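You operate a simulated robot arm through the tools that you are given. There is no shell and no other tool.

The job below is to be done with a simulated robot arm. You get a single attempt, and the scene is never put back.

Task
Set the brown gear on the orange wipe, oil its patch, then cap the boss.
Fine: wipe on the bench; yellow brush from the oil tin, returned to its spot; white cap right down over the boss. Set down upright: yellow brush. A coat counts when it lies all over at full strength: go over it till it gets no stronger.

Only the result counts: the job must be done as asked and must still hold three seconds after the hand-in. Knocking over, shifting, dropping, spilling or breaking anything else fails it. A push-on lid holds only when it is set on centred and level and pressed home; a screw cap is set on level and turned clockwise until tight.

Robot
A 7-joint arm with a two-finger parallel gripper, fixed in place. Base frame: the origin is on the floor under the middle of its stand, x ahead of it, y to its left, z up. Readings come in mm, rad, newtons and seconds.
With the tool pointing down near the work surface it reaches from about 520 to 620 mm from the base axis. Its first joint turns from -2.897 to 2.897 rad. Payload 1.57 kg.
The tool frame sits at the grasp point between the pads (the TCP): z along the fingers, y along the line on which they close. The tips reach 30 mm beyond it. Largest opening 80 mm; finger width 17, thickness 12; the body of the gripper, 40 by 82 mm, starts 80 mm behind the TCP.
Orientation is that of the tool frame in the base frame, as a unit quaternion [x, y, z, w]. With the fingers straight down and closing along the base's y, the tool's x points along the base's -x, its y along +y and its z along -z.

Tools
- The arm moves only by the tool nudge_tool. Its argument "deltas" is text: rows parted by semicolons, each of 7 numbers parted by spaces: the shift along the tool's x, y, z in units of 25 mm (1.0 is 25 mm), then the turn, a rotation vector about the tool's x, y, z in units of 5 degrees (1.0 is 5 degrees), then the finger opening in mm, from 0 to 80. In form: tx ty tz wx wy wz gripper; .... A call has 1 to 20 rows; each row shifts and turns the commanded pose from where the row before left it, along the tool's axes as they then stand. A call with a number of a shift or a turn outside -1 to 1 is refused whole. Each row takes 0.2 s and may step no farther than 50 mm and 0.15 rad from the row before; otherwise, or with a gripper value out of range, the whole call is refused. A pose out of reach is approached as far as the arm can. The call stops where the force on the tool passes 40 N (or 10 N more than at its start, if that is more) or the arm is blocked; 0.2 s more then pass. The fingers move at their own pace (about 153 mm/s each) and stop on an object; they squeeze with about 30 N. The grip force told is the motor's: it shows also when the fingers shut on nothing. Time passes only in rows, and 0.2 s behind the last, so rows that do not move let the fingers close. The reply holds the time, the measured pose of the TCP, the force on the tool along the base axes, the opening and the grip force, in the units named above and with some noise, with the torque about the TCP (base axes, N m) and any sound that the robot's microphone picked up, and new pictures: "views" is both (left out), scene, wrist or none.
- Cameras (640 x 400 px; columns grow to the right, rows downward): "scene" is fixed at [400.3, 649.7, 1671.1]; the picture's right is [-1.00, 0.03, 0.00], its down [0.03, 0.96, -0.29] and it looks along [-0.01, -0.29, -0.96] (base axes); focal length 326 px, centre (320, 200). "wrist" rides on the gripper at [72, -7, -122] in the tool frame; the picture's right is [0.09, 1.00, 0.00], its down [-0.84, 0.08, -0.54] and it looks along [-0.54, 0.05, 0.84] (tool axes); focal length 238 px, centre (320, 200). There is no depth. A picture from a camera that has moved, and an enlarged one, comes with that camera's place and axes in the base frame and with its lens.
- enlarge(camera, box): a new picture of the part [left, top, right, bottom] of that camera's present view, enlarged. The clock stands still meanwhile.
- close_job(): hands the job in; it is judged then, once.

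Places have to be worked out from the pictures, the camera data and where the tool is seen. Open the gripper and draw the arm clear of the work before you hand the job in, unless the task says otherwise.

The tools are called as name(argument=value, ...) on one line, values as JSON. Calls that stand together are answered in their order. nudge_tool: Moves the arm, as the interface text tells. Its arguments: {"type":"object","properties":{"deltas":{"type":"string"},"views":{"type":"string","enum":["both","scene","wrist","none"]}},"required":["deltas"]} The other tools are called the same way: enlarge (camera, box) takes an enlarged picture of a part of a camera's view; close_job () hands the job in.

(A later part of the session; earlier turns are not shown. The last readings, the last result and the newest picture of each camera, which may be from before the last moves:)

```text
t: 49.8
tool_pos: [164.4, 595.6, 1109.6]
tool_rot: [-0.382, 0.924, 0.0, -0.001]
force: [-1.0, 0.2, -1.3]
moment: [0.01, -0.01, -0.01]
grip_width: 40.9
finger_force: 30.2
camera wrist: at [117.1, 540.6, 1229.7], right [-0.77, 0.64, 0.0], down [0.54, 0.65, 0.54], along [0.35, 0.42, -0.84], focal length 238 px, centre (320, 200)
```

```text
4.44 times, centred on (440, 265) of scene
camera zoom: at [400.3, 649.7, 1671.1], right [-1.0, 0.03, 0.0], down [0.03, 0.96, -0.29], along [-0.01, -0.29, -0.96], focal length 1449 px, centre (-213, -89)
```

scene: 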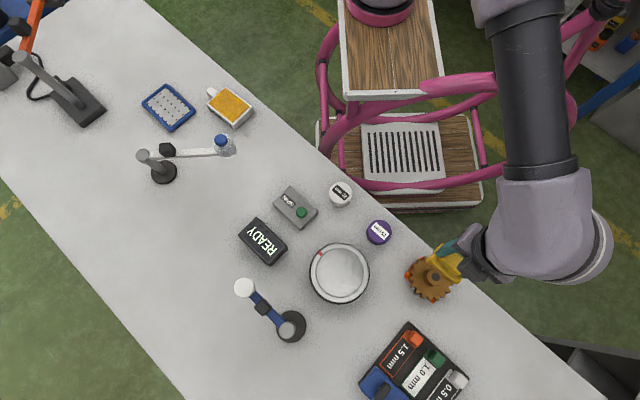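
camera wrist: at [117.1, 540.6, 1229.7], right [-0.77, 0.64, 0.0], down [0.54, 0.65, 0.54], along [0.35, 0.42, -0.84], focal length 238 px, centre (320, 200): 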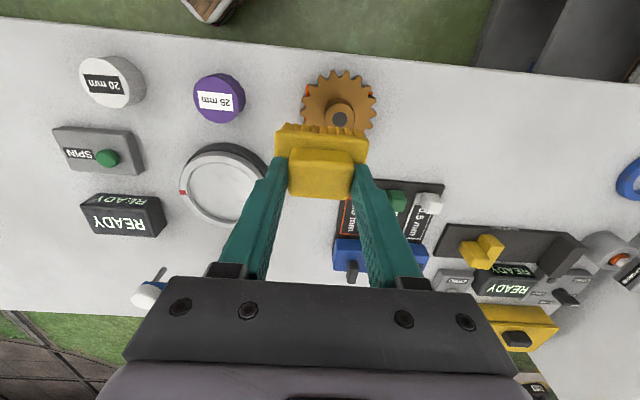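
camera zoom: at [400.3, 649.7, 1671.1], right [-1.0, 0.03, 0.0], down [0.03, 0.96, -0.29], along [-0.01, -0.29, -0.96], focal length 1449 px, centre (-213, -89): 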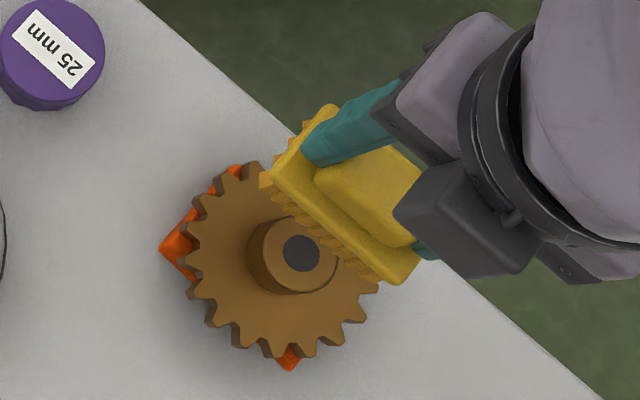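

The disc lies about 24 mm along tool y from here, which agrees with the gear at about (146.5, 612.5). I'll move over it and lower to just above the boss top.

nudge_tool(deltas="0.02 0.97 0 0 0 0 36;0 0 1 0 0 0 36;0 0 1 0 0 0 36;0 0 1 0 0 0 36;0 0 0.9 0 0 0 36", views="both")

enlarge(camera="scene", box=[390, 220, 490, 310])

enlarge(camera="wrist", box=[240, 60, 400, 210])

```text
t: 51.0
tool_pos: [144.8, 612.9, 1012.4]
tool_rot: [-0.383, 0.924, 0.0, -0.001]
force: [0.4, 1.3, -0.7]
moment: [-0.01, -0.01, -0.03]
grip_width: 41.3
finger_force: 29.8
camera wrist: at [98.6, 558.1, 1132.4], right [-0.77, 0.64, 0.0], down [0.54, 0.65, 0.54], along [0.35, 0.42, -0.84], focal length 238 px, centre (320, 200)
```

scene: 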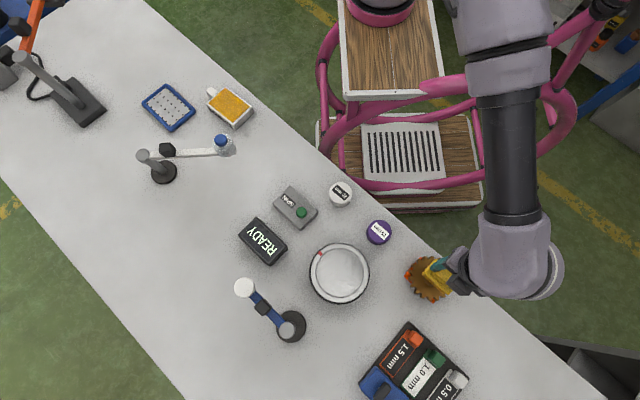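
wrist: 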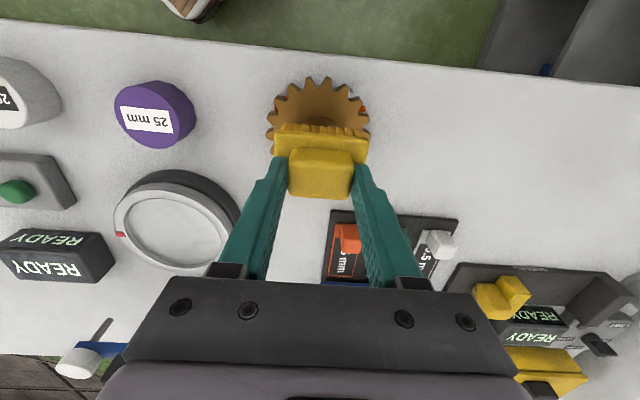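

```text
4.44 times, centred on (440, 265) of scene
camera zoom: at [400.3, 649.7, 1671.1], right [-1.0, 0.03, 0.0], down [0.03, 0.96, -0.29], along [-0.01, -0.29, -0.96], focal length 1449 px, centre (-213, -89)
```

zoom: 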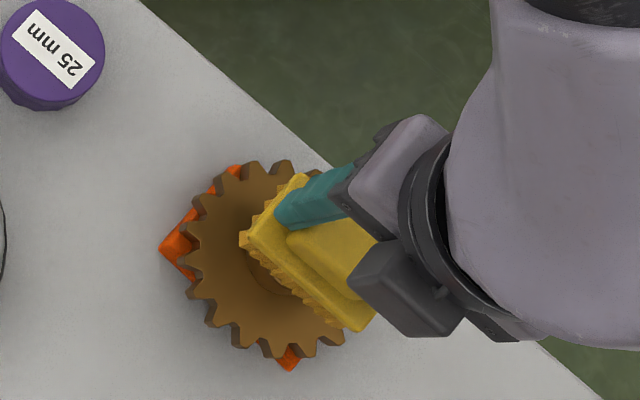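

```text
2.67 times, centred on (320, 135) of wrist
camera zoom: at [98.6, 558.1, 1132.4], right [-0.77, 0.64, 0.0], down [0.54, 0.65, 0.54], along [0.35, 0.42, -0.84], focal length 636 px, centre (320, 373)
```

zoom: 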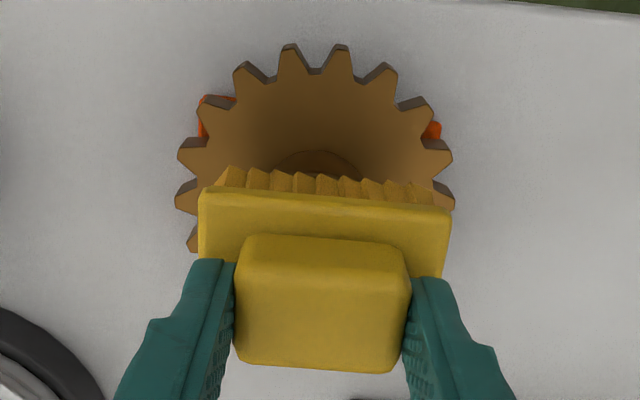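

The brush is centred over the boss. I'll lower slowly, watching for contact.

nudge_tool(deltas="0 0 0.16 0 0 0 36;0 0 0.12 0 0 0 36;0 0 0.08 0 0 0 36", views="none")

enlarge(camera="scene", box=[400, 240, 460, 310])

```text
t: 51.8
tool_pos: [146.9, 611.4, 1003.8]
tool_rot: [-0.383, 0.924, 0.0, 0.0]
force: [-0.2, 0.2, -0.9]
moment: [0.02, 0.03, -0.02]
grip_width: 41.2
finger_force: 30.3
```

```text
5.71 times, centred on (430, 275) of scene
camera zoom: at [400.3, 649.7, 1671.1], right [-1.0, 0.03, 0.0], down [0.03, 0.96, -0.29], along [-0.01, -0.29, -0.96], focal length 1863 px, centre (-309, -229)
```

zoom: 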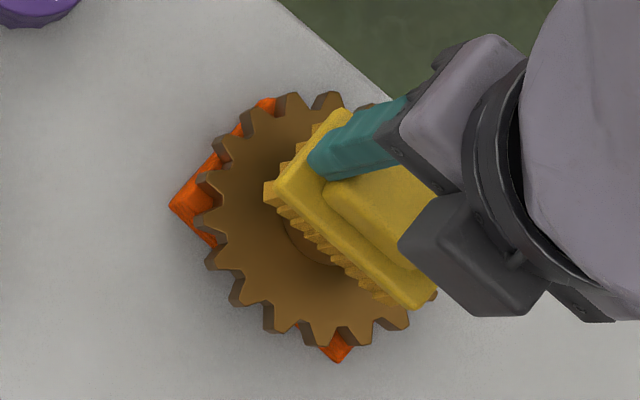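

nudge_tool(deltas="0 0 0.08 0 0 0 36;0 0 0.06 0 0 0 36", views="none")

```text
t: 52.4
tool_pos: [144.9, 612.7, 1002.6]
tool_rot: [-0.383, 0.924, 0.002, 0.001]
force: [2.8, -3.4, 21.4]
moment: [-0.25, -0.2, -0.04]
grip_width: 41.0
finger_force: 29.5
```

Contact at 21 N. I'll ease off a little, hold it lightly, then lift and look at what went down.

nudge_tool(deltas="0 0 -0.05 0 0 0 36;0 0 0 0 0 0 36;0 0 0 0 0 0 36", views="none")

nudge_tool(deltas="0 0 -0.3 0 0 0 36;0.3 0 -0.8 0 0 0 36;1 0 -1 0 0 0 36;1 0 -0.5 0 0 0 36", views="both")

enlarge(camera="scene", box=[400, 240, 460, 310])

enlarge(camera="wrist", box=[240, 60, 400, 210])

```text
t: 53.2
tool_pos: [145.6, 613.5, 1002.6]
tool_rot: [-0.383, 0.924, 0.001, 0.0]
force: [0.5, 2.9, 20.7]
moment: [0.22, -0.04, 0.03]
grip_width: 41.1
finger_force: 30.3
```

```text
t: 54.2
tool_pos: [108.0, 572.9, 1066.8]
tool_rot: [-0.383, 0.924, -0.001, -0.001]
force: [1.4, 0.4, -1.4]
moment: [-0.04, 0.03, -0.01]
grip_width: 40.9
finger_force: 30.0
camera wrist: at [60.1, 517.2, 1186.7], right [-0.77, 0.64, 0.0], down [0.54, 0.65, 0.54], along [0.35, 0.42, -0.84], focal length 238 px, centre (320, 200)
```

scene: 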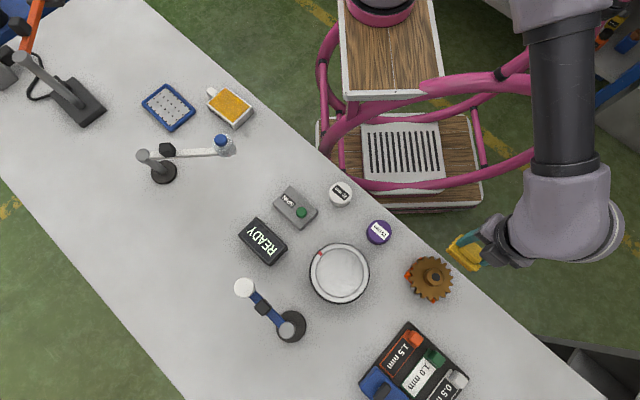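
wrist: 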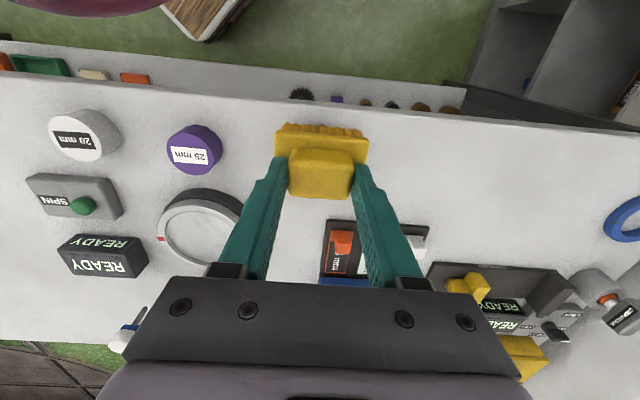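

```text
5.71 times, centred on (430, 275) of scene
camera zoom: at [400.3, 649.7, 1671.1], right [-1.0, 0.03, 0.0], down [0.03, 0.96, -0.29], along [-0.01, -0.29, -0.96], focal length 1863 px, centre (-309, -229)
```

zoom: 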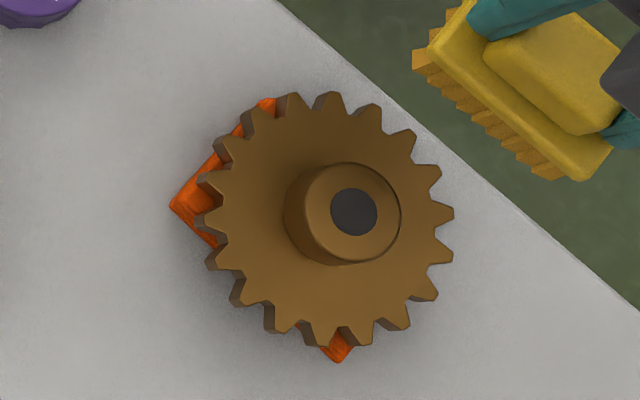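

```text
2.67 times, centred on (320, 135) of wrist
camera zoom: at [60.1, 517.2, 1186.7], right [-0.77, 0.64, 0.0], down [0.54, 0.65, 0.54], along [0.35, 0.42, -0.84], focal length 636 px, centre (320, 373)
```

zoom: 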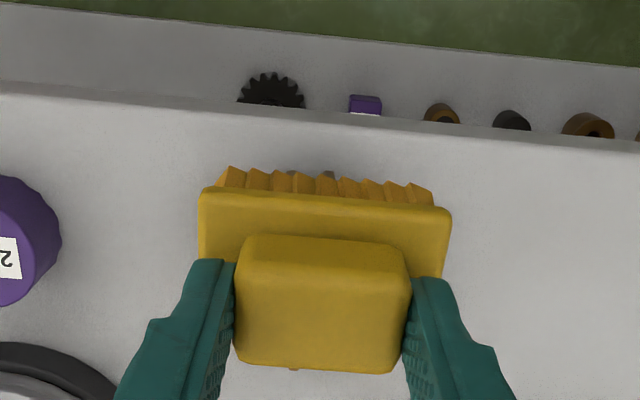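

The boss top and disc look unchanged, so the disc may only be the bore. I'll back the arm off so the wrist camera sees the gear, then look closely for a patch on it.

enlarge(camera="scene", box=[414, 258, 446, 300])

nudge_tool(deltas="1 -0.5 -0.5 0 0 0 36;1 -0.5 -0.5 0 0 0 36;1 -0.5 -0.5 0 0 0 36;1 -0.5 0 0 0 0 36;1 -0.5 0 0 0 0 36", views="wrist")

```text
9.52 times, centred on (430, 279) of scene
camera zoom: at [400.3, 649.7, 1671.1], right [-1.0, 0.03, 0.0], down [0.03, 0.96, -0.29], along [-0.01, -0.29, -0.96], focal length 3104 px, centre (-728, -552)
```

zoom: 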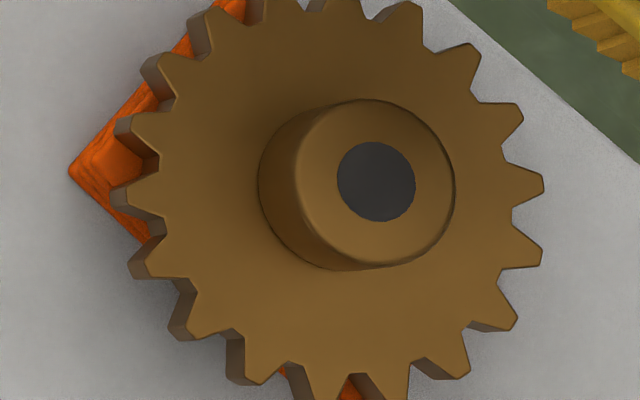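

```text
t: 55.4
tool_pos: [61.1, 439.2, 1104.9]
tool_rot: [-0.382, 0.924, 0.0, 0.0]
force: [-0.5, -0.4, -1.1]
moment: [-0.03, -0.01, 0.02]
grip_width: 41.1
finger_force: 30.1
camera wrist: at [14.7, 383.4, 1224.7], right [-0.77, 0.64, 0.0], down [0.54, 0.65, 0.54], along [0.35, 0.42, -0.84], focal length 238 px, centre (320, 200)
```

wrist: 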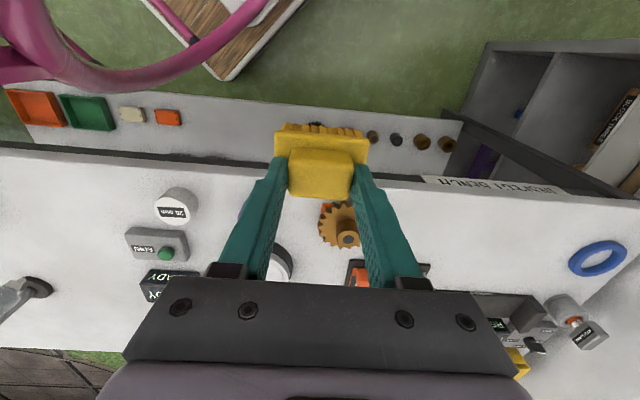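

enlarge(camera="wrist", box=[300, 185, 380, 265])

enlarge(camera="wrist", box=[400, 160, 600, 220])

enlarge(camera="wrist", box=[0, 60, 200, 170])

```text
5.00 times, centred on (340, 225) of wrist
camera zoom: at [14.7, 383.4, 1224.7], right [-0.77, 0.64, 0.0], down [0.54, 0.65, 0.54], along [0.35, 0.42, -0.84], focal length 1192 px, centre (220, 75)
```

zoom: 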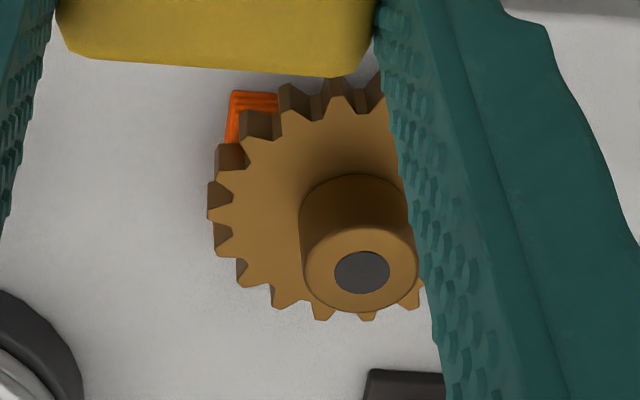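

```text
3.20 times, centred on (500, 190) of wrist
camera zoom: at [14.7, 383.4, 1224.7], right [-0.77, 0.64, 0.0], down [0.54, 0.65, 0.54], along [0.35, 0.42, -0.84], focal length 763 px, centre (-256, 232)
```

zoom: 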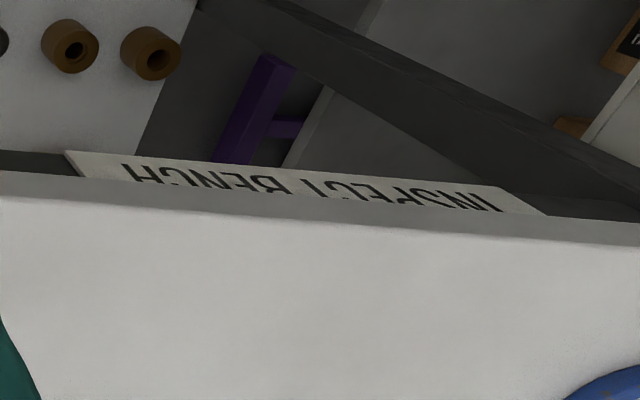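

```text
3.20 times, centred on (100, 115) of wrist
camera zoom: at [14.7, 383.4, 1224.7], right [-0.77, 0.64, 0.0], down [0.54, 0.65, 0.54], along [0.35, 0.42, -0.84], focal length 763 px, centre (1024, 472)
```

zoom: 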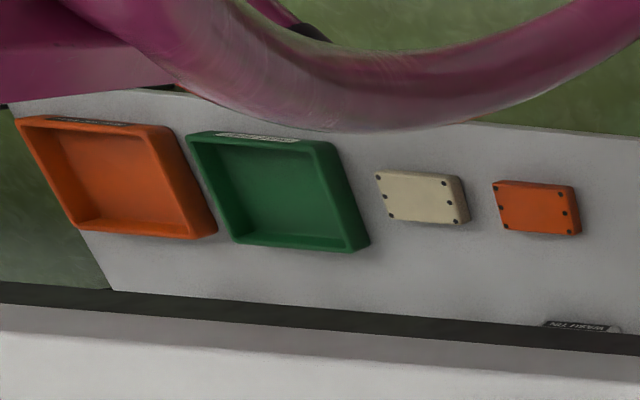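

Nothing on the robot-facing side either. I'll move the brush off to one side so the wrist camera can look at the gear from close range.

nudge_tool(deltas="-0.916 -0.24 0.2 0 0 0 36;-0.916 -0.24 0.2 0 0 0 36;-0.916 -0.24 0.2 0 0 0 36;-0.916 -0.24 0.2 0 0 0 36;-0.916 -0.24 0.2 0 0 0 36;-0.916 -0.24 0.2 0 0 0 36;-0.916 -0.24 0.2 0 0 0 36;-0.916 -0.24 0.6 0 0 0 36", views="wrist")

enlarge(camera="wrist", box=[370, 80, 520, 220])

```text
t: 57.2
tool_pos: [224.4, 534.4, 1053.7]
tool_rot: [-0.383, 0.924, 0.0, -0.001]
force: [-0.7, -0.3, -0.1]
moment: [-0.02, -0.04, 0.02]
grip_width: 41.1
finger_force: 30.3
camera wrist: at [177.6, 479.1, 1174.1], right [-0.77, 0.64, 0.0], down [0.54, 0.65, 0.54], along [0.35, 0.42, -0.84], focal length 238 px, centre (320, 200)
```

wrist: 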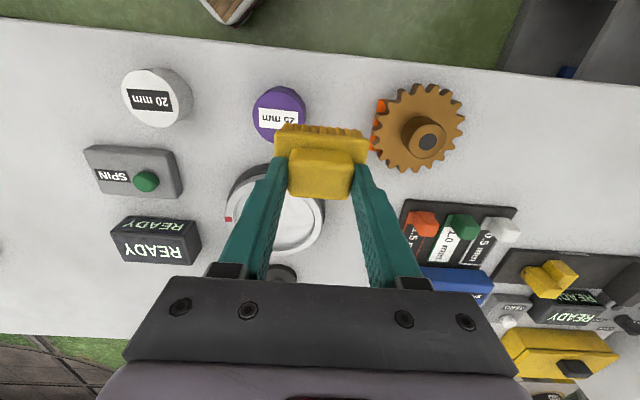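

```text
2.86 times, centred on (445, 150) of wrist
camera zoom: at [177.6, 479.1, 1174.1], right [-0.77, 0.64, 0.0], down [0.54, 0.65, 0.54], along [0.35, 0.42, -0.84], focal length 681 px, centre (-37, 343)
```

zoom: 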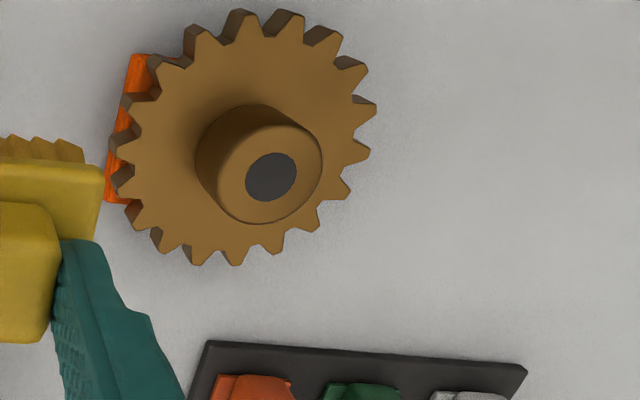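

enlarge(camera="wrist", box=[398, 105, 458, 170])

enlarge(camera="scene", box=[312, 240, 372, 305])

enlarge(camera="scene", box=[418, 262, 448, 292])

enlarge(camera="wrist", box=[215, 160, 345, 260])

```text
6.15 times, centred on (428, 138) of wrist
camera zoom: at [177.6, 479.1, 1174.1], right [-0.77, 0.64, 0.0], down [0.54, 0.65, 0.54], along [0.35, 0.42, -0.84], focal length 1467 px, centre (-345, 585)
```

zoom: 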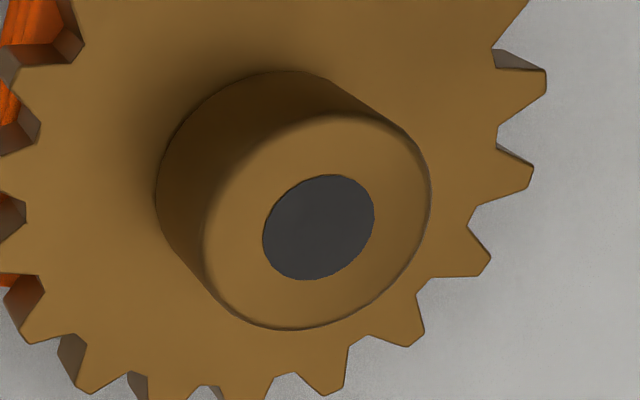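

```text
6.15 times, centred on (342, 272) of scene
camera zoom: at [400.3, 649.7, 1671.1], right [-1.0, 0.03, 0.0], down [0.03, 0.96, -0.29], along [-0.01, -0.29, -0.96], focal length 2006 px, centre (185, -246)
```

zoom: 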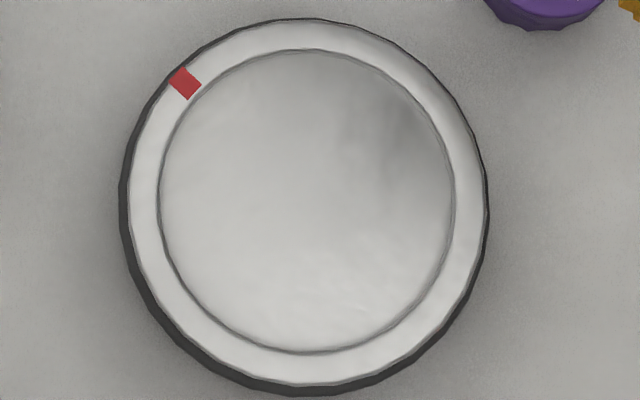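

```text
13.33 times, centred on (433, 277) of scene
camera zoom: at [400.3, 649.7, 1671.1], right [-1.0, 0.03, 0.0], down [0.03, 0.96, -0.29], along [-0.01, -0.29, -0.96], focal length 4346 px, centre (-1187, -827)
```

zoom: 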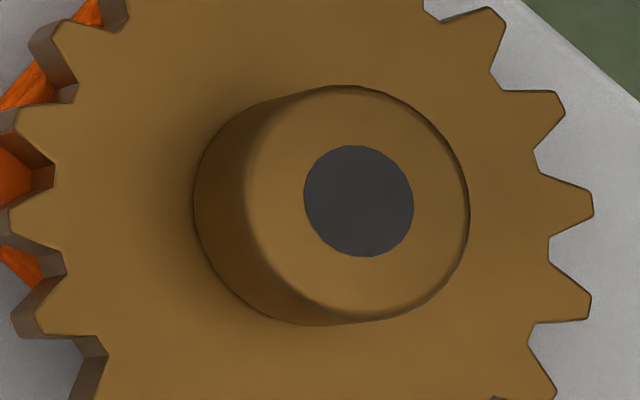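

```text
4.00 times, centred on (280, 210) of wrist
camera zoom: at [177.6, 479.1, 1174.1], right [-0.77, 0.64, 0.0], down [0.54, 0.65, 0.54], along [0.35, 0.42, -0.84], focal length 953 px, centre (480, 160)
```

zoom: 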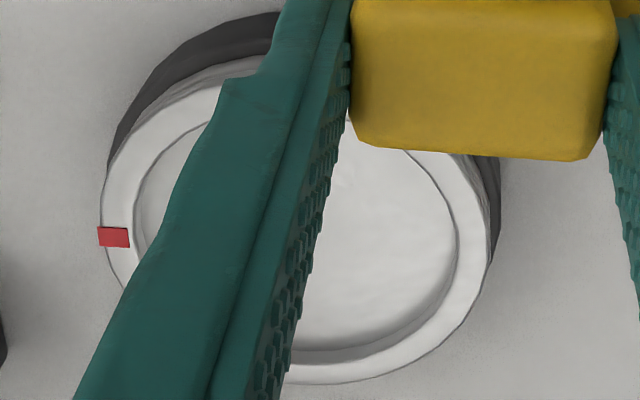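

No oil shows anywhere yet, and a plain dab on the boss left no mark. "Go over it" suggests strokes, so I'll go back to the boss top, press lightly, and brush gently back and forth.

nudge_tool(deltas="0 0.88 0 0 0 0 36;0 0.88 0 0 0 0 36;0 0.88 0 0 0 0 36;0 0.88 0 0 0 0 36;0 0.88 0 0 0 0 36;0 0 0.8 0 0 0 36;0 0 0.8 0 0 0 36;0 0 0.2 0 0 0 36", views="none")

```text
t: 59.0
tool_pos: [146.7, 612.9, 1008.6]
tool_rot: [-0.383, 0.924, 0.0, 0.0]
force: [-0.1, -0.2, -1.4]
moment: [0.0, -0.02, -0.03]
grip_width: 41.2
finger_force: 30.4
```

nudge_tool(deltas="0 0 0.1 0 0 0 36;0 0 0.08 0 0 0 36;0 0 0.05 0 0 0 36", views="none")

```text
t: 59.8
tool_pos: [146.5, 612.1, 1003.0]
tool_rot: [-0.382, 0.924, 0.0, -0.001]
force: [0.2, -0.2, -0.9]
moment: [0.04, 0.01, 0.01]
grip_width: 41.3
finger_force: 30.4
```

nudge_tool(deltas="0 0 0.03 0 0 0 36;0 0 0.03 0 0 0 36", views="none")

```text
t: 60.4
tool_pos: [147.2, 613.7, 1001.7]
tool_rot: [-0.383, 0.924, 0.001, 0.0]
force: [0.2, -0.5, 9.5]
moment: [-0.08, -0.08, -0.01]
grip_width: 41.1
finger_force: 30.4
```

There's a light contact at about 10 N. Now small strokes along tool y, ±8 mm.

nudge_tool(deltas="0 0.16 0 0 0 0 36;0 0.16 0 0 0 0 36;0 -0.16 0 0 0 0 36;0 -0.16 0 0 0 0 36;0 -0.16 0 0 0 0 36;0 -0.16 0 0 0 0 36;0 0.16 0 0 0 0 36;0 0.16 0 0 0 0 36", views="both")

enlarge(camera="scene", box=[400, 240, 460, 310])

```text
t: 62.2
tool_pos: [148.4, 612.5, 1001.4]
tool_rot: [-0.382, 0.924, 0.001, 0.001]
force: [5.9, -4.9, 16.2]
moment: [-0.33, -0.31, 0.0]
grip_width: 41.1
finger_force: 30.5
camera wrist: at [101.6, 556.9, 1122.3], right [-0.77, 0.64, 0.0], down [0.54, 0.65, 0.54], along [0.35, 0.42, -0.84], focal length 238 px, centre (320, 200)
```

scene: 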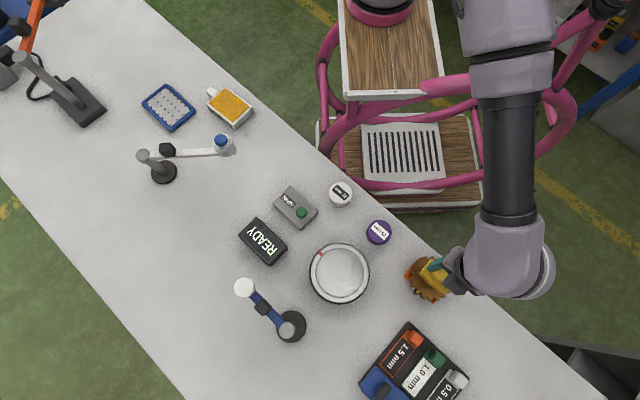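
wrist: 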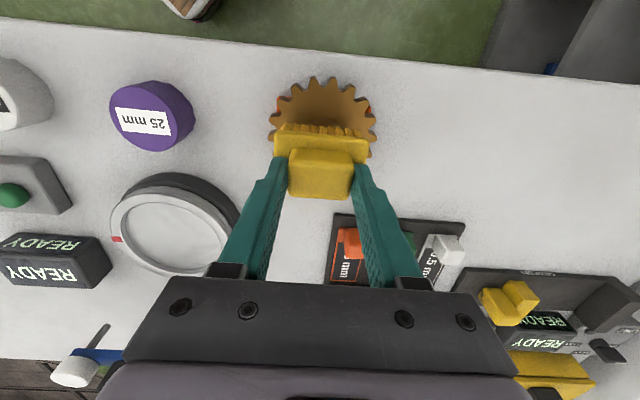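

```text
5.71 times, centred on (430, 275) of scene
camera zoom: at [400.3, 649.7, 1671.1], right [-1.0, 0.03, 0.0], down [0.03, 0.96, -0.29], along [-0.01, -0.29, -0.96], focal length 1863 px, centre (-309, -229)
```

zoom: 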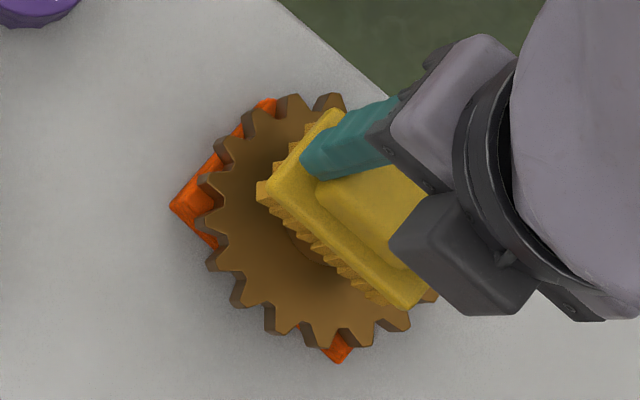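

I'll lift and step aside to inspect the result.

nudge_tool(deltas="0 0 -0.3 0 0 0 36;0 0 -0.8 0 0 0 36;0 -0.9 -0.8 0 0 0 36;0 -0.9 0 0 0 0 36;0 -0.9 0 0 0 0 36;0 -0.9 0 0 0 0 36;0 -0.9 0 0 0 0 36", views="wrist")

enlarge(camera="wrist", box=[370, 80, 480, 190])

enlarge(camera="scene", box=[400, 240, 460, 310])

```text
t: 63.8
tool_pos: [226.1, 533.3, 1048.9]
tool_rot: [-0.383, 0.924, 0.0, 0.001]
force: [0.3, -0.2, -0.8]
moment: [-0.02, 0.0, 0.01]
grip_width: 41.2
finger_force: 29.7
camera wrist: at [179.8, 478.0, 1169.2], right [-0.77, 0.64, 0.0], down [0.54, 0.65, 0.54], along [0.35, 0.42, -0.84], focal length 238 px, centre (320, 200)
```

wrist: 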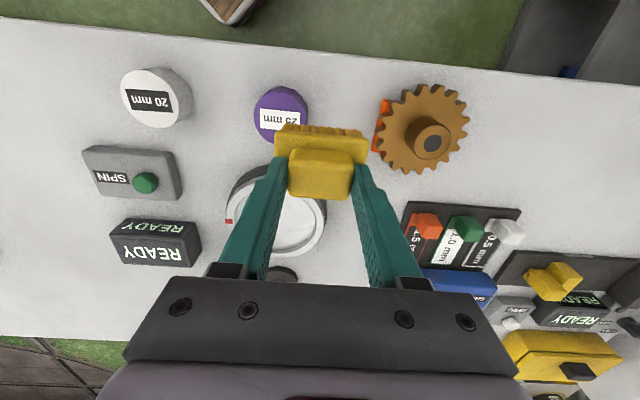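

```text
3.64 times, centred on (425, 135) of wrist
camera zoom: at [179.8, 478.0, 1169.2], right [-0.77, 0.64, 0.0], down [0.54, 0.65, 0.54], along [0.35, 0.42, -0.84], focal length 867 px, centre (-62, 436)
```

zoom: 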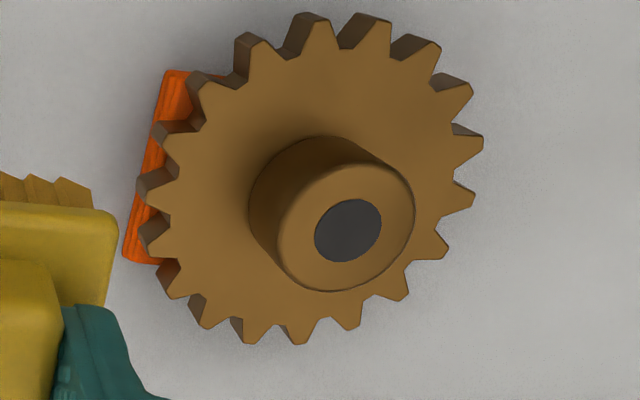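

```text
5.71 times, centred on (430, 275) of scene
camera zoom: at [400.3, 649.7, 1671.1], right [-1.0, 0.03, 0.0], down [0.03, 0.96, -0.29], along [-0.01, -0.29, -0.96], focal length 1863 px, centre (-309, -229)
```

zoom: 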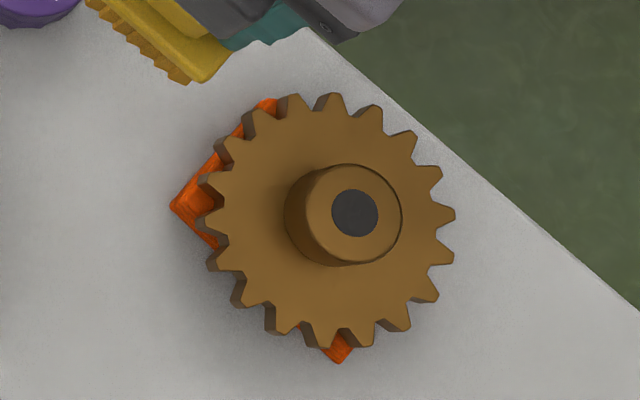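

There's still no oil on the boss top, so the patch must be elsewhere on the gear, perhaps the flat face around the boss. I'll put the brush down gently on the face on the robot side of the boss and see if oil takes there.

nudge_tool(deltas="0.354 0.898 0 0 0 0 36;0.354 0.898 0 0 0 0 36;0.354 0.898 0 0 0 0 36;0.354 0.898 0 0 0 0 36;0.354 0.898 0 0 0 0 36;0.04 0 0.8 0 0 0 36;0 0 0.8 0 0 0 36", views="both")

enlarge(camera="scene", box=[400, 240, 470, 310])

enlarge(camera="wrist", box=[240, 80, 400, 260])

```text
t: 65.4
tool_pos: [115.9, 580.5, 1008.8]
tool_rot: [-0.383, 0.924, 0.0, 0.0]
force: [0.3, -1.1, 0.1]
moment: [0.01, 0.01, 0.02]
grip_width: 41.0
finger_force: 29.4
camera wrist: at [68.4, 524.3, 1129.2], right [-0.77, 0.64, 0.0], down [0.54, 0.65, 0.54], along [0.35, 0.42, -0.84], focal length 238 px, centre (320, 200)
```

scene: 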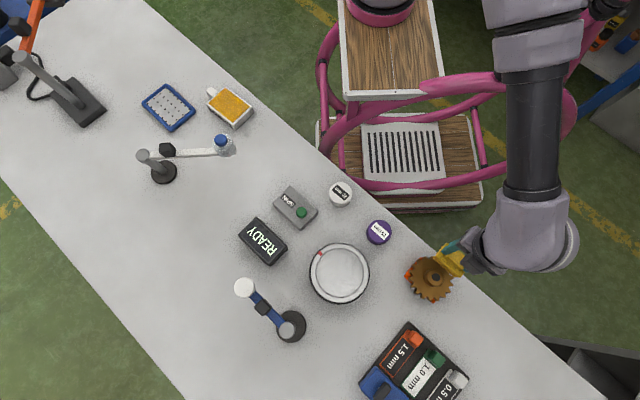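
wrist: 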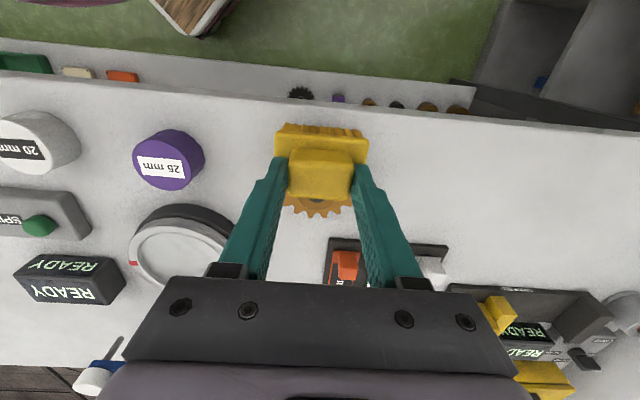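

```text
5.71 times, centred on (435, 275) of scene
camera zoom: at [400.3, 649.7, 1671.1], right [-1.0, 0.03, 0.0], down [0.03, 0.96, -0.29], along [-0.01, -0.29, -0.96], focal length 1863 px, centre (-337, -229)
```

zoom: 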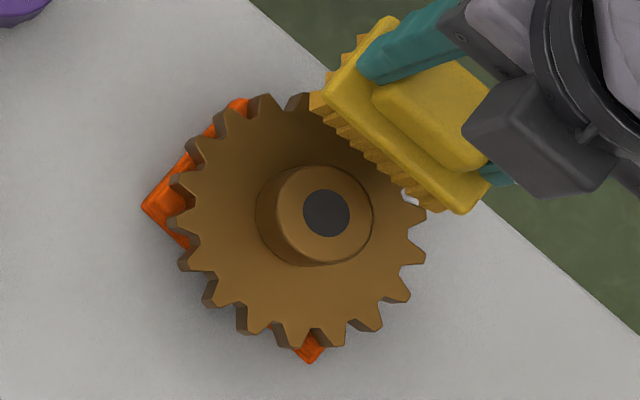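

```text
2.22 times, centred on (320, 170) of wrist
camera zoom: at [68.4, 524.3, 1129.2], right [-0.77, 0.64, 0.0], down [0.54, 0.65, 0.54], along [0.35, 0.42, -0.84], focal length 530 px, centre (320, 267)
```

zoom: 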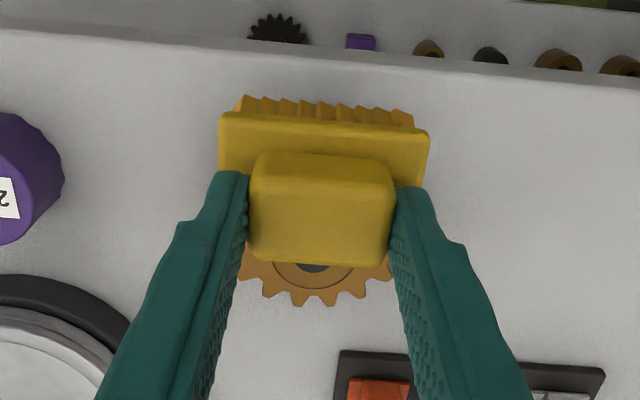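

The clearance to the boss is only about 2.5 mm, so I'll shift 2 mm more toward the robot and descend gently onto the face.

nudge_tool(deltas="0.08 0 0 0 0 0 36;0 0 0.4 0 0 0 36;0 0 0.4 0 0 0 36;0 0 0.24 0 0 0 36", views="none")

enlarge(camera="scene", box=[400, 240, 470, 310])

```text
t: 66.4
tool_pos: [113.6, 578.8, 982.8]
tool_rot: [-0.383, 0.924, -0.001, 0.0]
force: [0.1, -0.9, -1.0]
moment: [0.03, 0.0, 0.02]
grip_width: 41.0
finger_force: 29.9
```

```text
5.71 times, centred on (435, 275) of scene
camera zoom: at [400.3, 649.7, 1671.1], right [-1.0, 0.03, 0.0], down [0.03, 0.96, -0.29], along [-0.01, -0.29, -0.96], focal length 1863 px, centre (-337, -229)
```

zoom: 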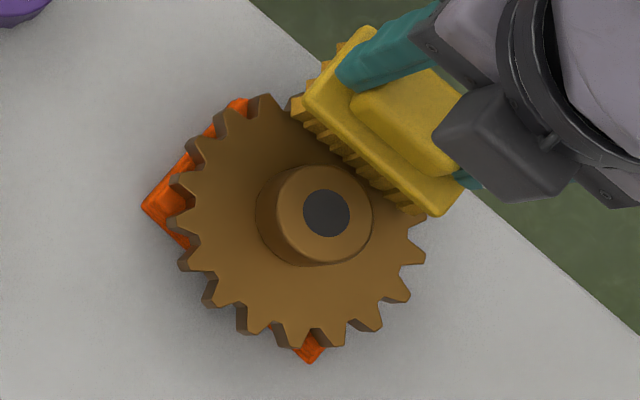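

nudge_tool(deltas="0 0 0.12 0 0 0 36;0 0 0.08 0 0 0 36;0 0 0.06 0 0 0 36", views="none")

enlarge(camera="scene", box=[400, 240, 470, 310])

```text
t: 67.2
tool_pos: [113.3, 580.4, 975.8]
tool_rot: [-0.383, 0.924, 0.0, 0.0]
force: [0.8, 0.6, -0.4]
moment: [-0.01, 0.01, 0.02]
grip_width: 40.9
finger_force: 29.5
```

```text
5.71 times, centred on (435, 275) of scene
camera zoom: at [400.3, 649.7, 1671.1], right [-1.0, 0.03, 0.0], down [0.03, 0.96, -0.29], along [-0.01, -0.29, -0.96], focal length 1863 px, centre (-337, -229)
```

zoom: 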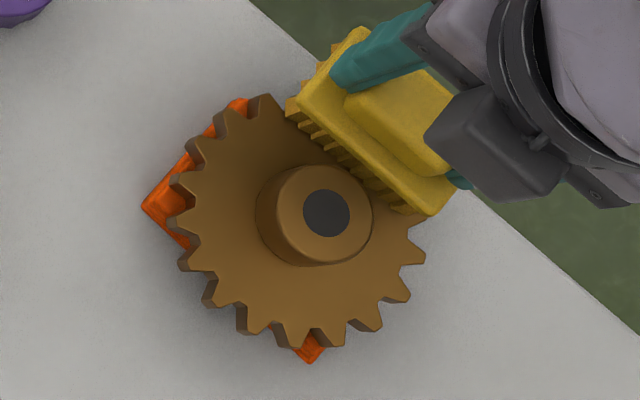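

Still no contact, so I'll keep going down in small steps.

nudge_tool(deltas="0 0 0.06 0 0 0 36;0 0 0.06 0 0 0 36", views="none")

```text
t: 67.8
tool_pos: [113.2, 579.1, 974.3]
tool_rot: [-0.384, 0.923, -0.001, 0.0]
force: [-0.2, 0.4, 2.5]
moment: [0.03, -0.05, 0.02]
grip_width: 41.1
finger_force: 29.6
```

Light contact at z 974, which makes the boss about 28 mm tall. I'll press slightly more, hold, then lift and look.

nudge_tool(deltas="0 0 0.04 0 0 0 36;0 0 0 0 0 0 36;0 0 0 0 0 0 36", views="none")

nudge_tool(deltas="0 0 -0.4 0 0 0 36;0 0 -1 0 0 0 36;1 0 -0.5 0 0 0 36;1 -0.5 0 0 0 0 36", views="none")

enlarge(camera="scene", box=[400, 240, 470, 310])

```text
t: 68.6
tool_pos: [112.2, 578.6, 974.2]
tool_rot: [-0.383, 0.924, 0.001, 0.001]
force: [0.3, -0.9, 10.7]
moment: [0.11, -0.16, 0.0]
grip_width: 41.0
finger_force: 29.8
```

```text
t: 69.6
tool_pos: [87.1, 534.1, 1021.6]
tool_rot: [-0.383, 0.924, 0.0, 0.0]
force: [1.0, 0.2, -0.8]
moment: [0.0, 0.02, 0.0]
grip_width: 41.2
finger_force: 29.8
```

```text
5.71 times, centred on (435, 275) of scene
camera zoom: at [400.3, 649.7, 1671.1], right [-1.0, 0.03, 0.0], down [0.03, 0.96, -0.29], along [-0.01, -0.29, -0.96], focal length 1863 px, centre (-337, -229)
```

zoom: 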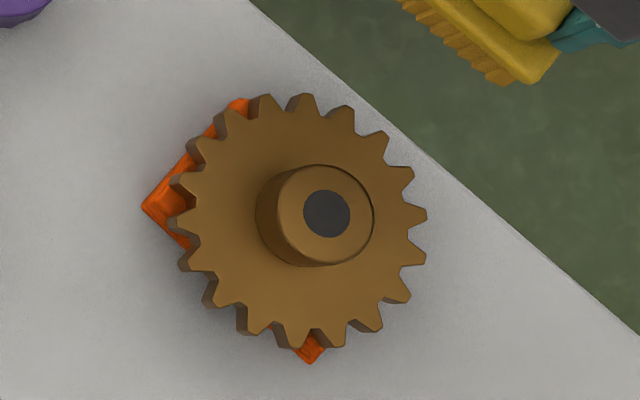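

That side of the face took no oil either. Before brushing more I need to actually find the patch, so I'll go around to view the one side of the gear I haven't seen yet.

nudge_tool(deltas="0 0 -1 0 0 0 36;-0.8 0.98 0 0 0 0 36;-0.8 0.98 0 0 0 0 36;-0.8 0.98 0 0 0 0 36;-0.8 0.98 0 0 0 0 36;-0.7 0.98 0 0 0 0 36", views="both")

enlarge(camera="wrist", box=[120, 70, 280, 200])

enlarge(camera="wrist", box=[260, 80, 400, 180])

```text
t: 71.0
tool_pos: [70.0, 687.9, 1045.2]
tool_rot: [-0.383, 0.924, 0.0, 0.0]
force: [-0.9, -0.2, 0.3]
moment: [0.04, -0.02, -0.01]
grip_width: 41.2
finger_force: 30.1
camera wrist: at [23.1, 633.0, 1166.1], right [-0.77, 0.64, 0.0], down [0.54, 0.65, 0.54], along [0.35, 0.42, -0.84], focal length 238 px, centre (320, 200)
```

scene: 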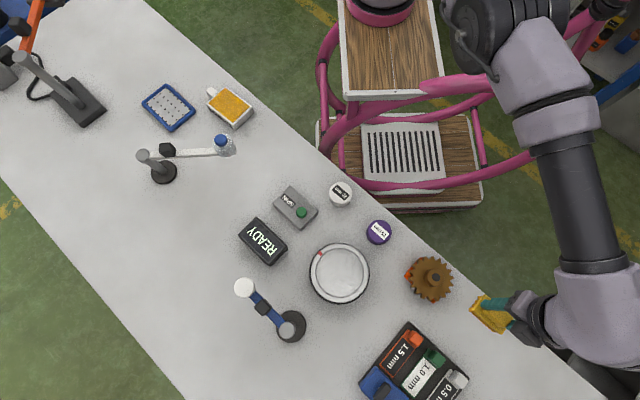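
wrist: 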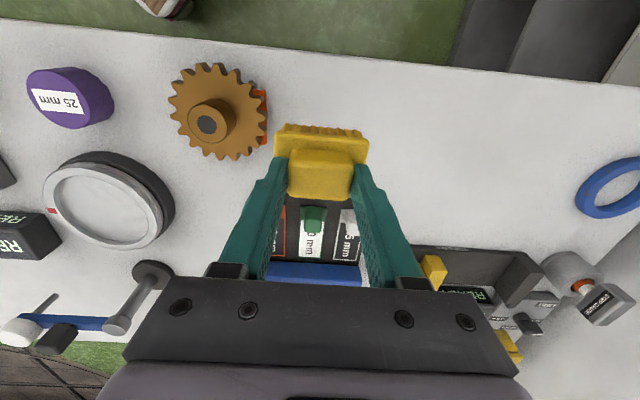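

```text
3.08 times, centred on (200, 135) of wrist
camera zoom: at [23.1, 633.0, 1166.1], right [-0.77, 0.64, 0.0], down [0.54, 0.65, 0.54], along [0.35, 0.42, -0.84], focal length 733 px, centre (689, 400)
```

zoom: 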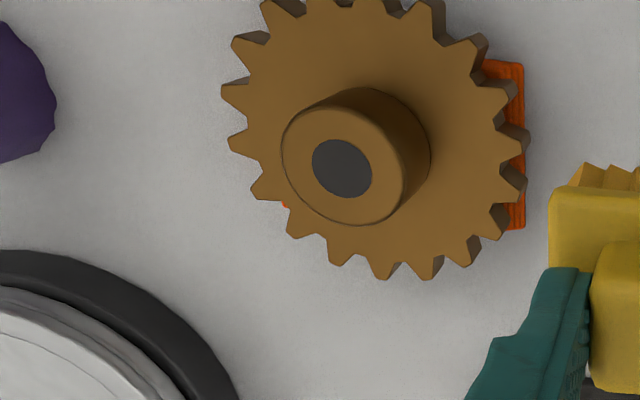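

```text
4.00 times, centred on (330, 130) of wrist
camera zoom: at [23.1, 633.0, 1166.1], right [-0.77, 0.64, 0.0], down [0.54, 0.65, 0.54], along [0.35, 0.42, -0.84], focal length 953 px, centre (280, 480)
```

zoom: 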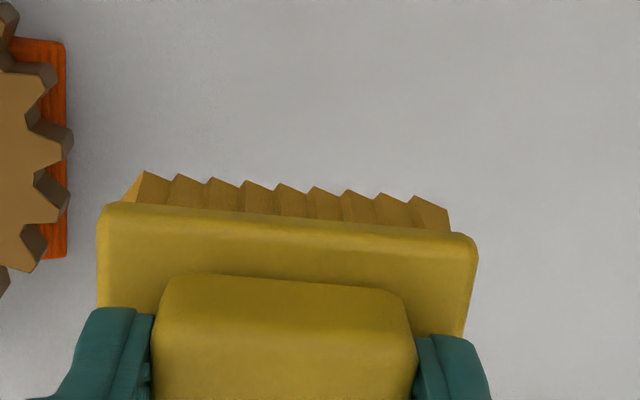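

enlarge(camera="scene", box=[460, 285, 530, 340])

enlarge(camera="wrist", box=[160, 55, 280, 165])

enlarge(camera="wrist", box=[30, 140, 190, 260])

enlarge(camera="scene", box=[340, 310, 500, 400])

```text
7.27 times, centred on (495, 312) of scene
camera zoom: at [400.3, 649.7, 1671.1], right [-1.0, 0.03, 0.0], down [0.03, 0.96, -0.29], along [-0.01, -0.29, -0.96], focal length 2371 px, centre (-953, -618)
```

zoom: 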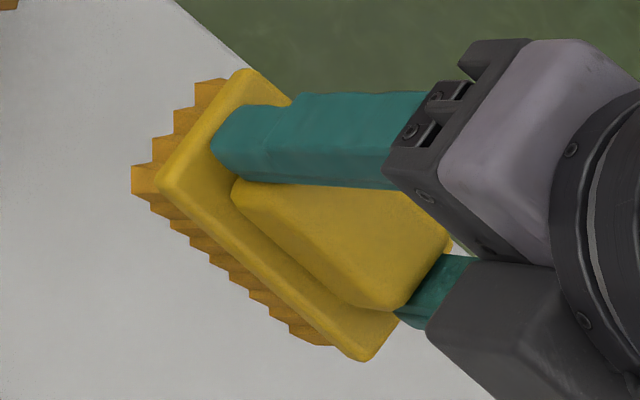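

```text
3.64 times, centred on (220, 110) of wrist
camera zoom: at [23.1, 633.0, 1166.1], right [-0.77, 0.64, 0.0], down [0.54, 0.65, 0.54], along [0.35, 0.42, -0.84], focal length 867 px, centre (684, 527)
```

zoom: 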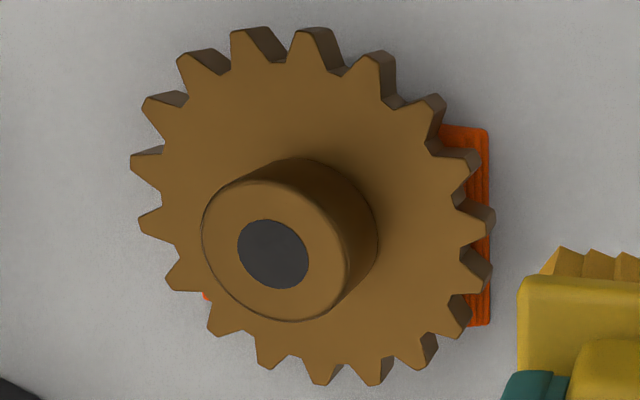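

```text
3.33 times, centred on (110, 200) of wrist
camera zoom: at [23.1, 633.0, 1166.1], right [-0.77, 0.64, 0.0], down [0.54, 0.65, 0.54], along [0.35, 0.42, -0.84], focal length 794 px, centre (1020, 200)
```

zoom: 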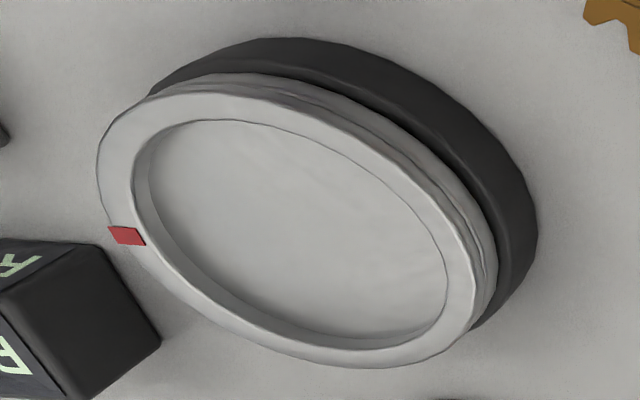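

```text
4.00 times, centred on (420, 355) of scene
camera zoom: at [400.3, 649.7, 1671.1], right [-1.0, 0.03, 0.0], down [0.03, 0.96, -0.29], along [-0.01, -0.29, -0.96], focal length 1304 px, centre (-80, -420)
```

zoom: 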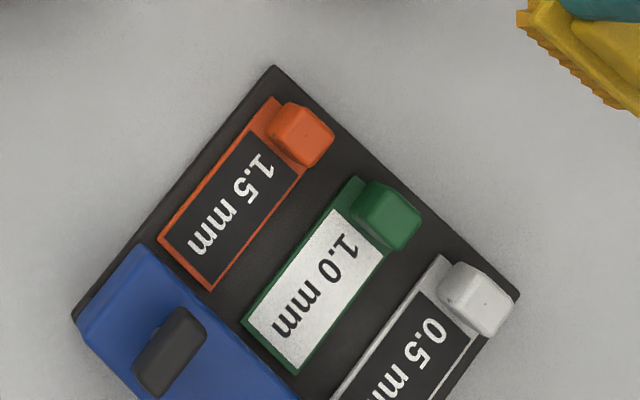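

No patch shows on this side either. I'll enlarge the face of the gear strongly, sector by sector, looking for a faint marking.

enlarge(camera="scene", box=[410, 260, 432, 274])

enlarge(camera="scene", box=[410, 274, 432, 296])

enlarge(camera="scene", box=[430, 280, 454, 298])

enlarge(camera="wrist", box=[180, 70, 260, 120])

enlarge(camera="wrist", box=[190, 105, 270, 165])

```text
16.00 times, centred on (421, 267) of scene
camera zoom: at [400.3, 649.7, 1671.1], right [-1.0, 0.03, 0.0], down [0.03, 0.96, -0.29], along [-0.01, -0.29, -0.96], focal length 5216 px, centre (-1296, -872)
```

zoom: 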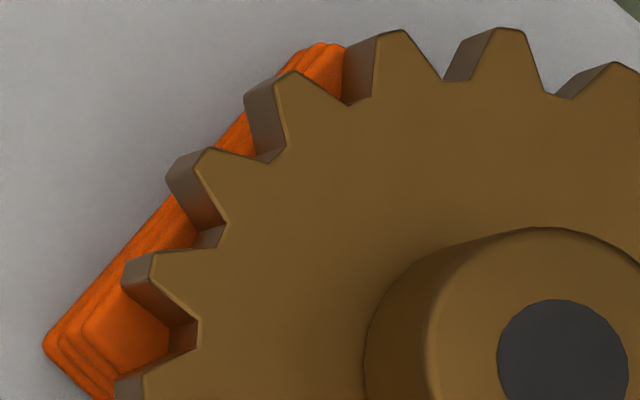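

```text
16.00 times, centred on (421, 285) of scene
camera zoom: at [400.3, 649.7, 1671.1], right [-1.0, 0.03, 0.0], down [0.03, 0.96, -0.29], along [-0.01, -0.29, -0.96], focal length 5216 px, centre (-1296, -1160)
```

zoom: 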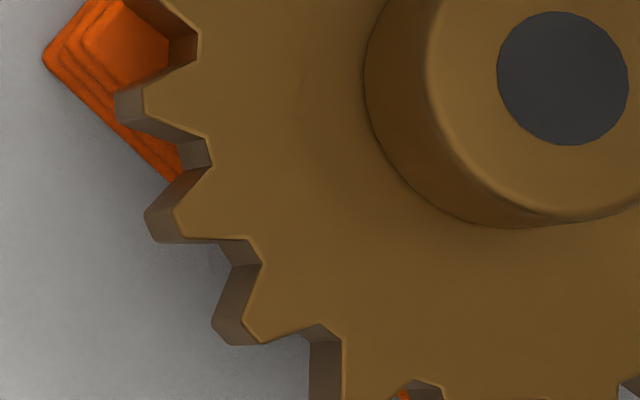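

```text
16.00 times, centred on (442, 289) of scene
camera zoom: at [400.3, 649.7, 1671.1], right [-1.0, 0.03, 0.0], down [0.03, 0.96, -0.29], along [-0.01, -0.29, -0.96], focal length 5216 px, centre (-1632, -1224)
```

zoom: 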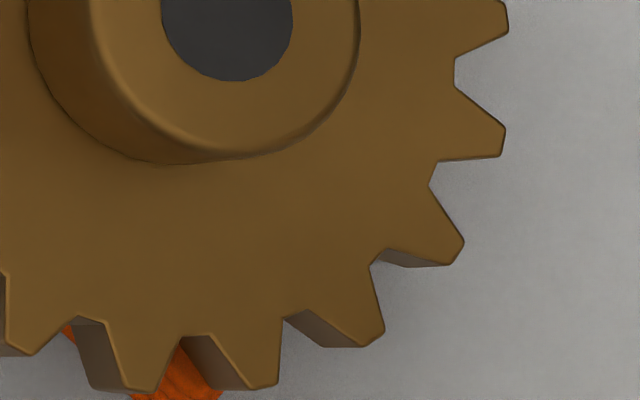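

```text
8.00 times, centred on (220, 95) of wrist
camera zoom: at [23.1, 633.0, 1166.1], right [-0.77, 0.64, 0.0], down [0.54, 0.65, 0.54], along [0.35, 0.42, -0.84], focal length 1907 px, centre (1120, 1040)
```

zoom: 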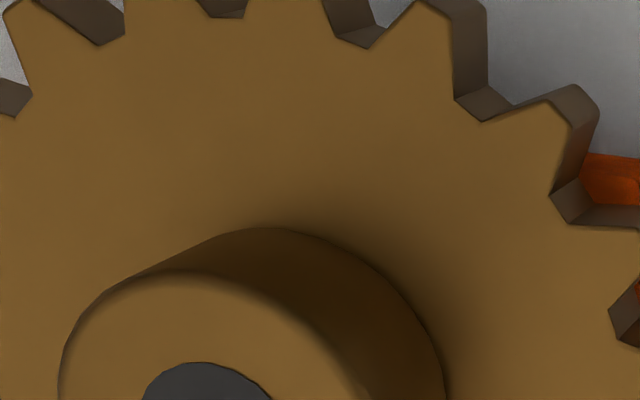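

```text
6.67 times, centred on (230, 135) of wrist
camera zoom: at [23.1, 633.0, 1166.1], right [-0.77, 0.64, 0.0], down [0.54, 0.65, 0.54], along [0.35, 0.42, -0.84], focal length 1589 px, centre (920, 633)
```

zoom: 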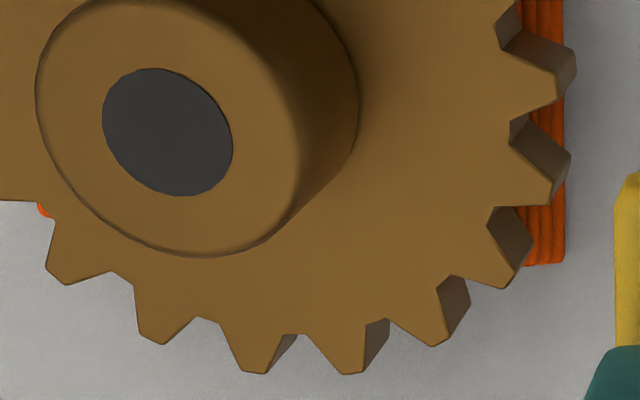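

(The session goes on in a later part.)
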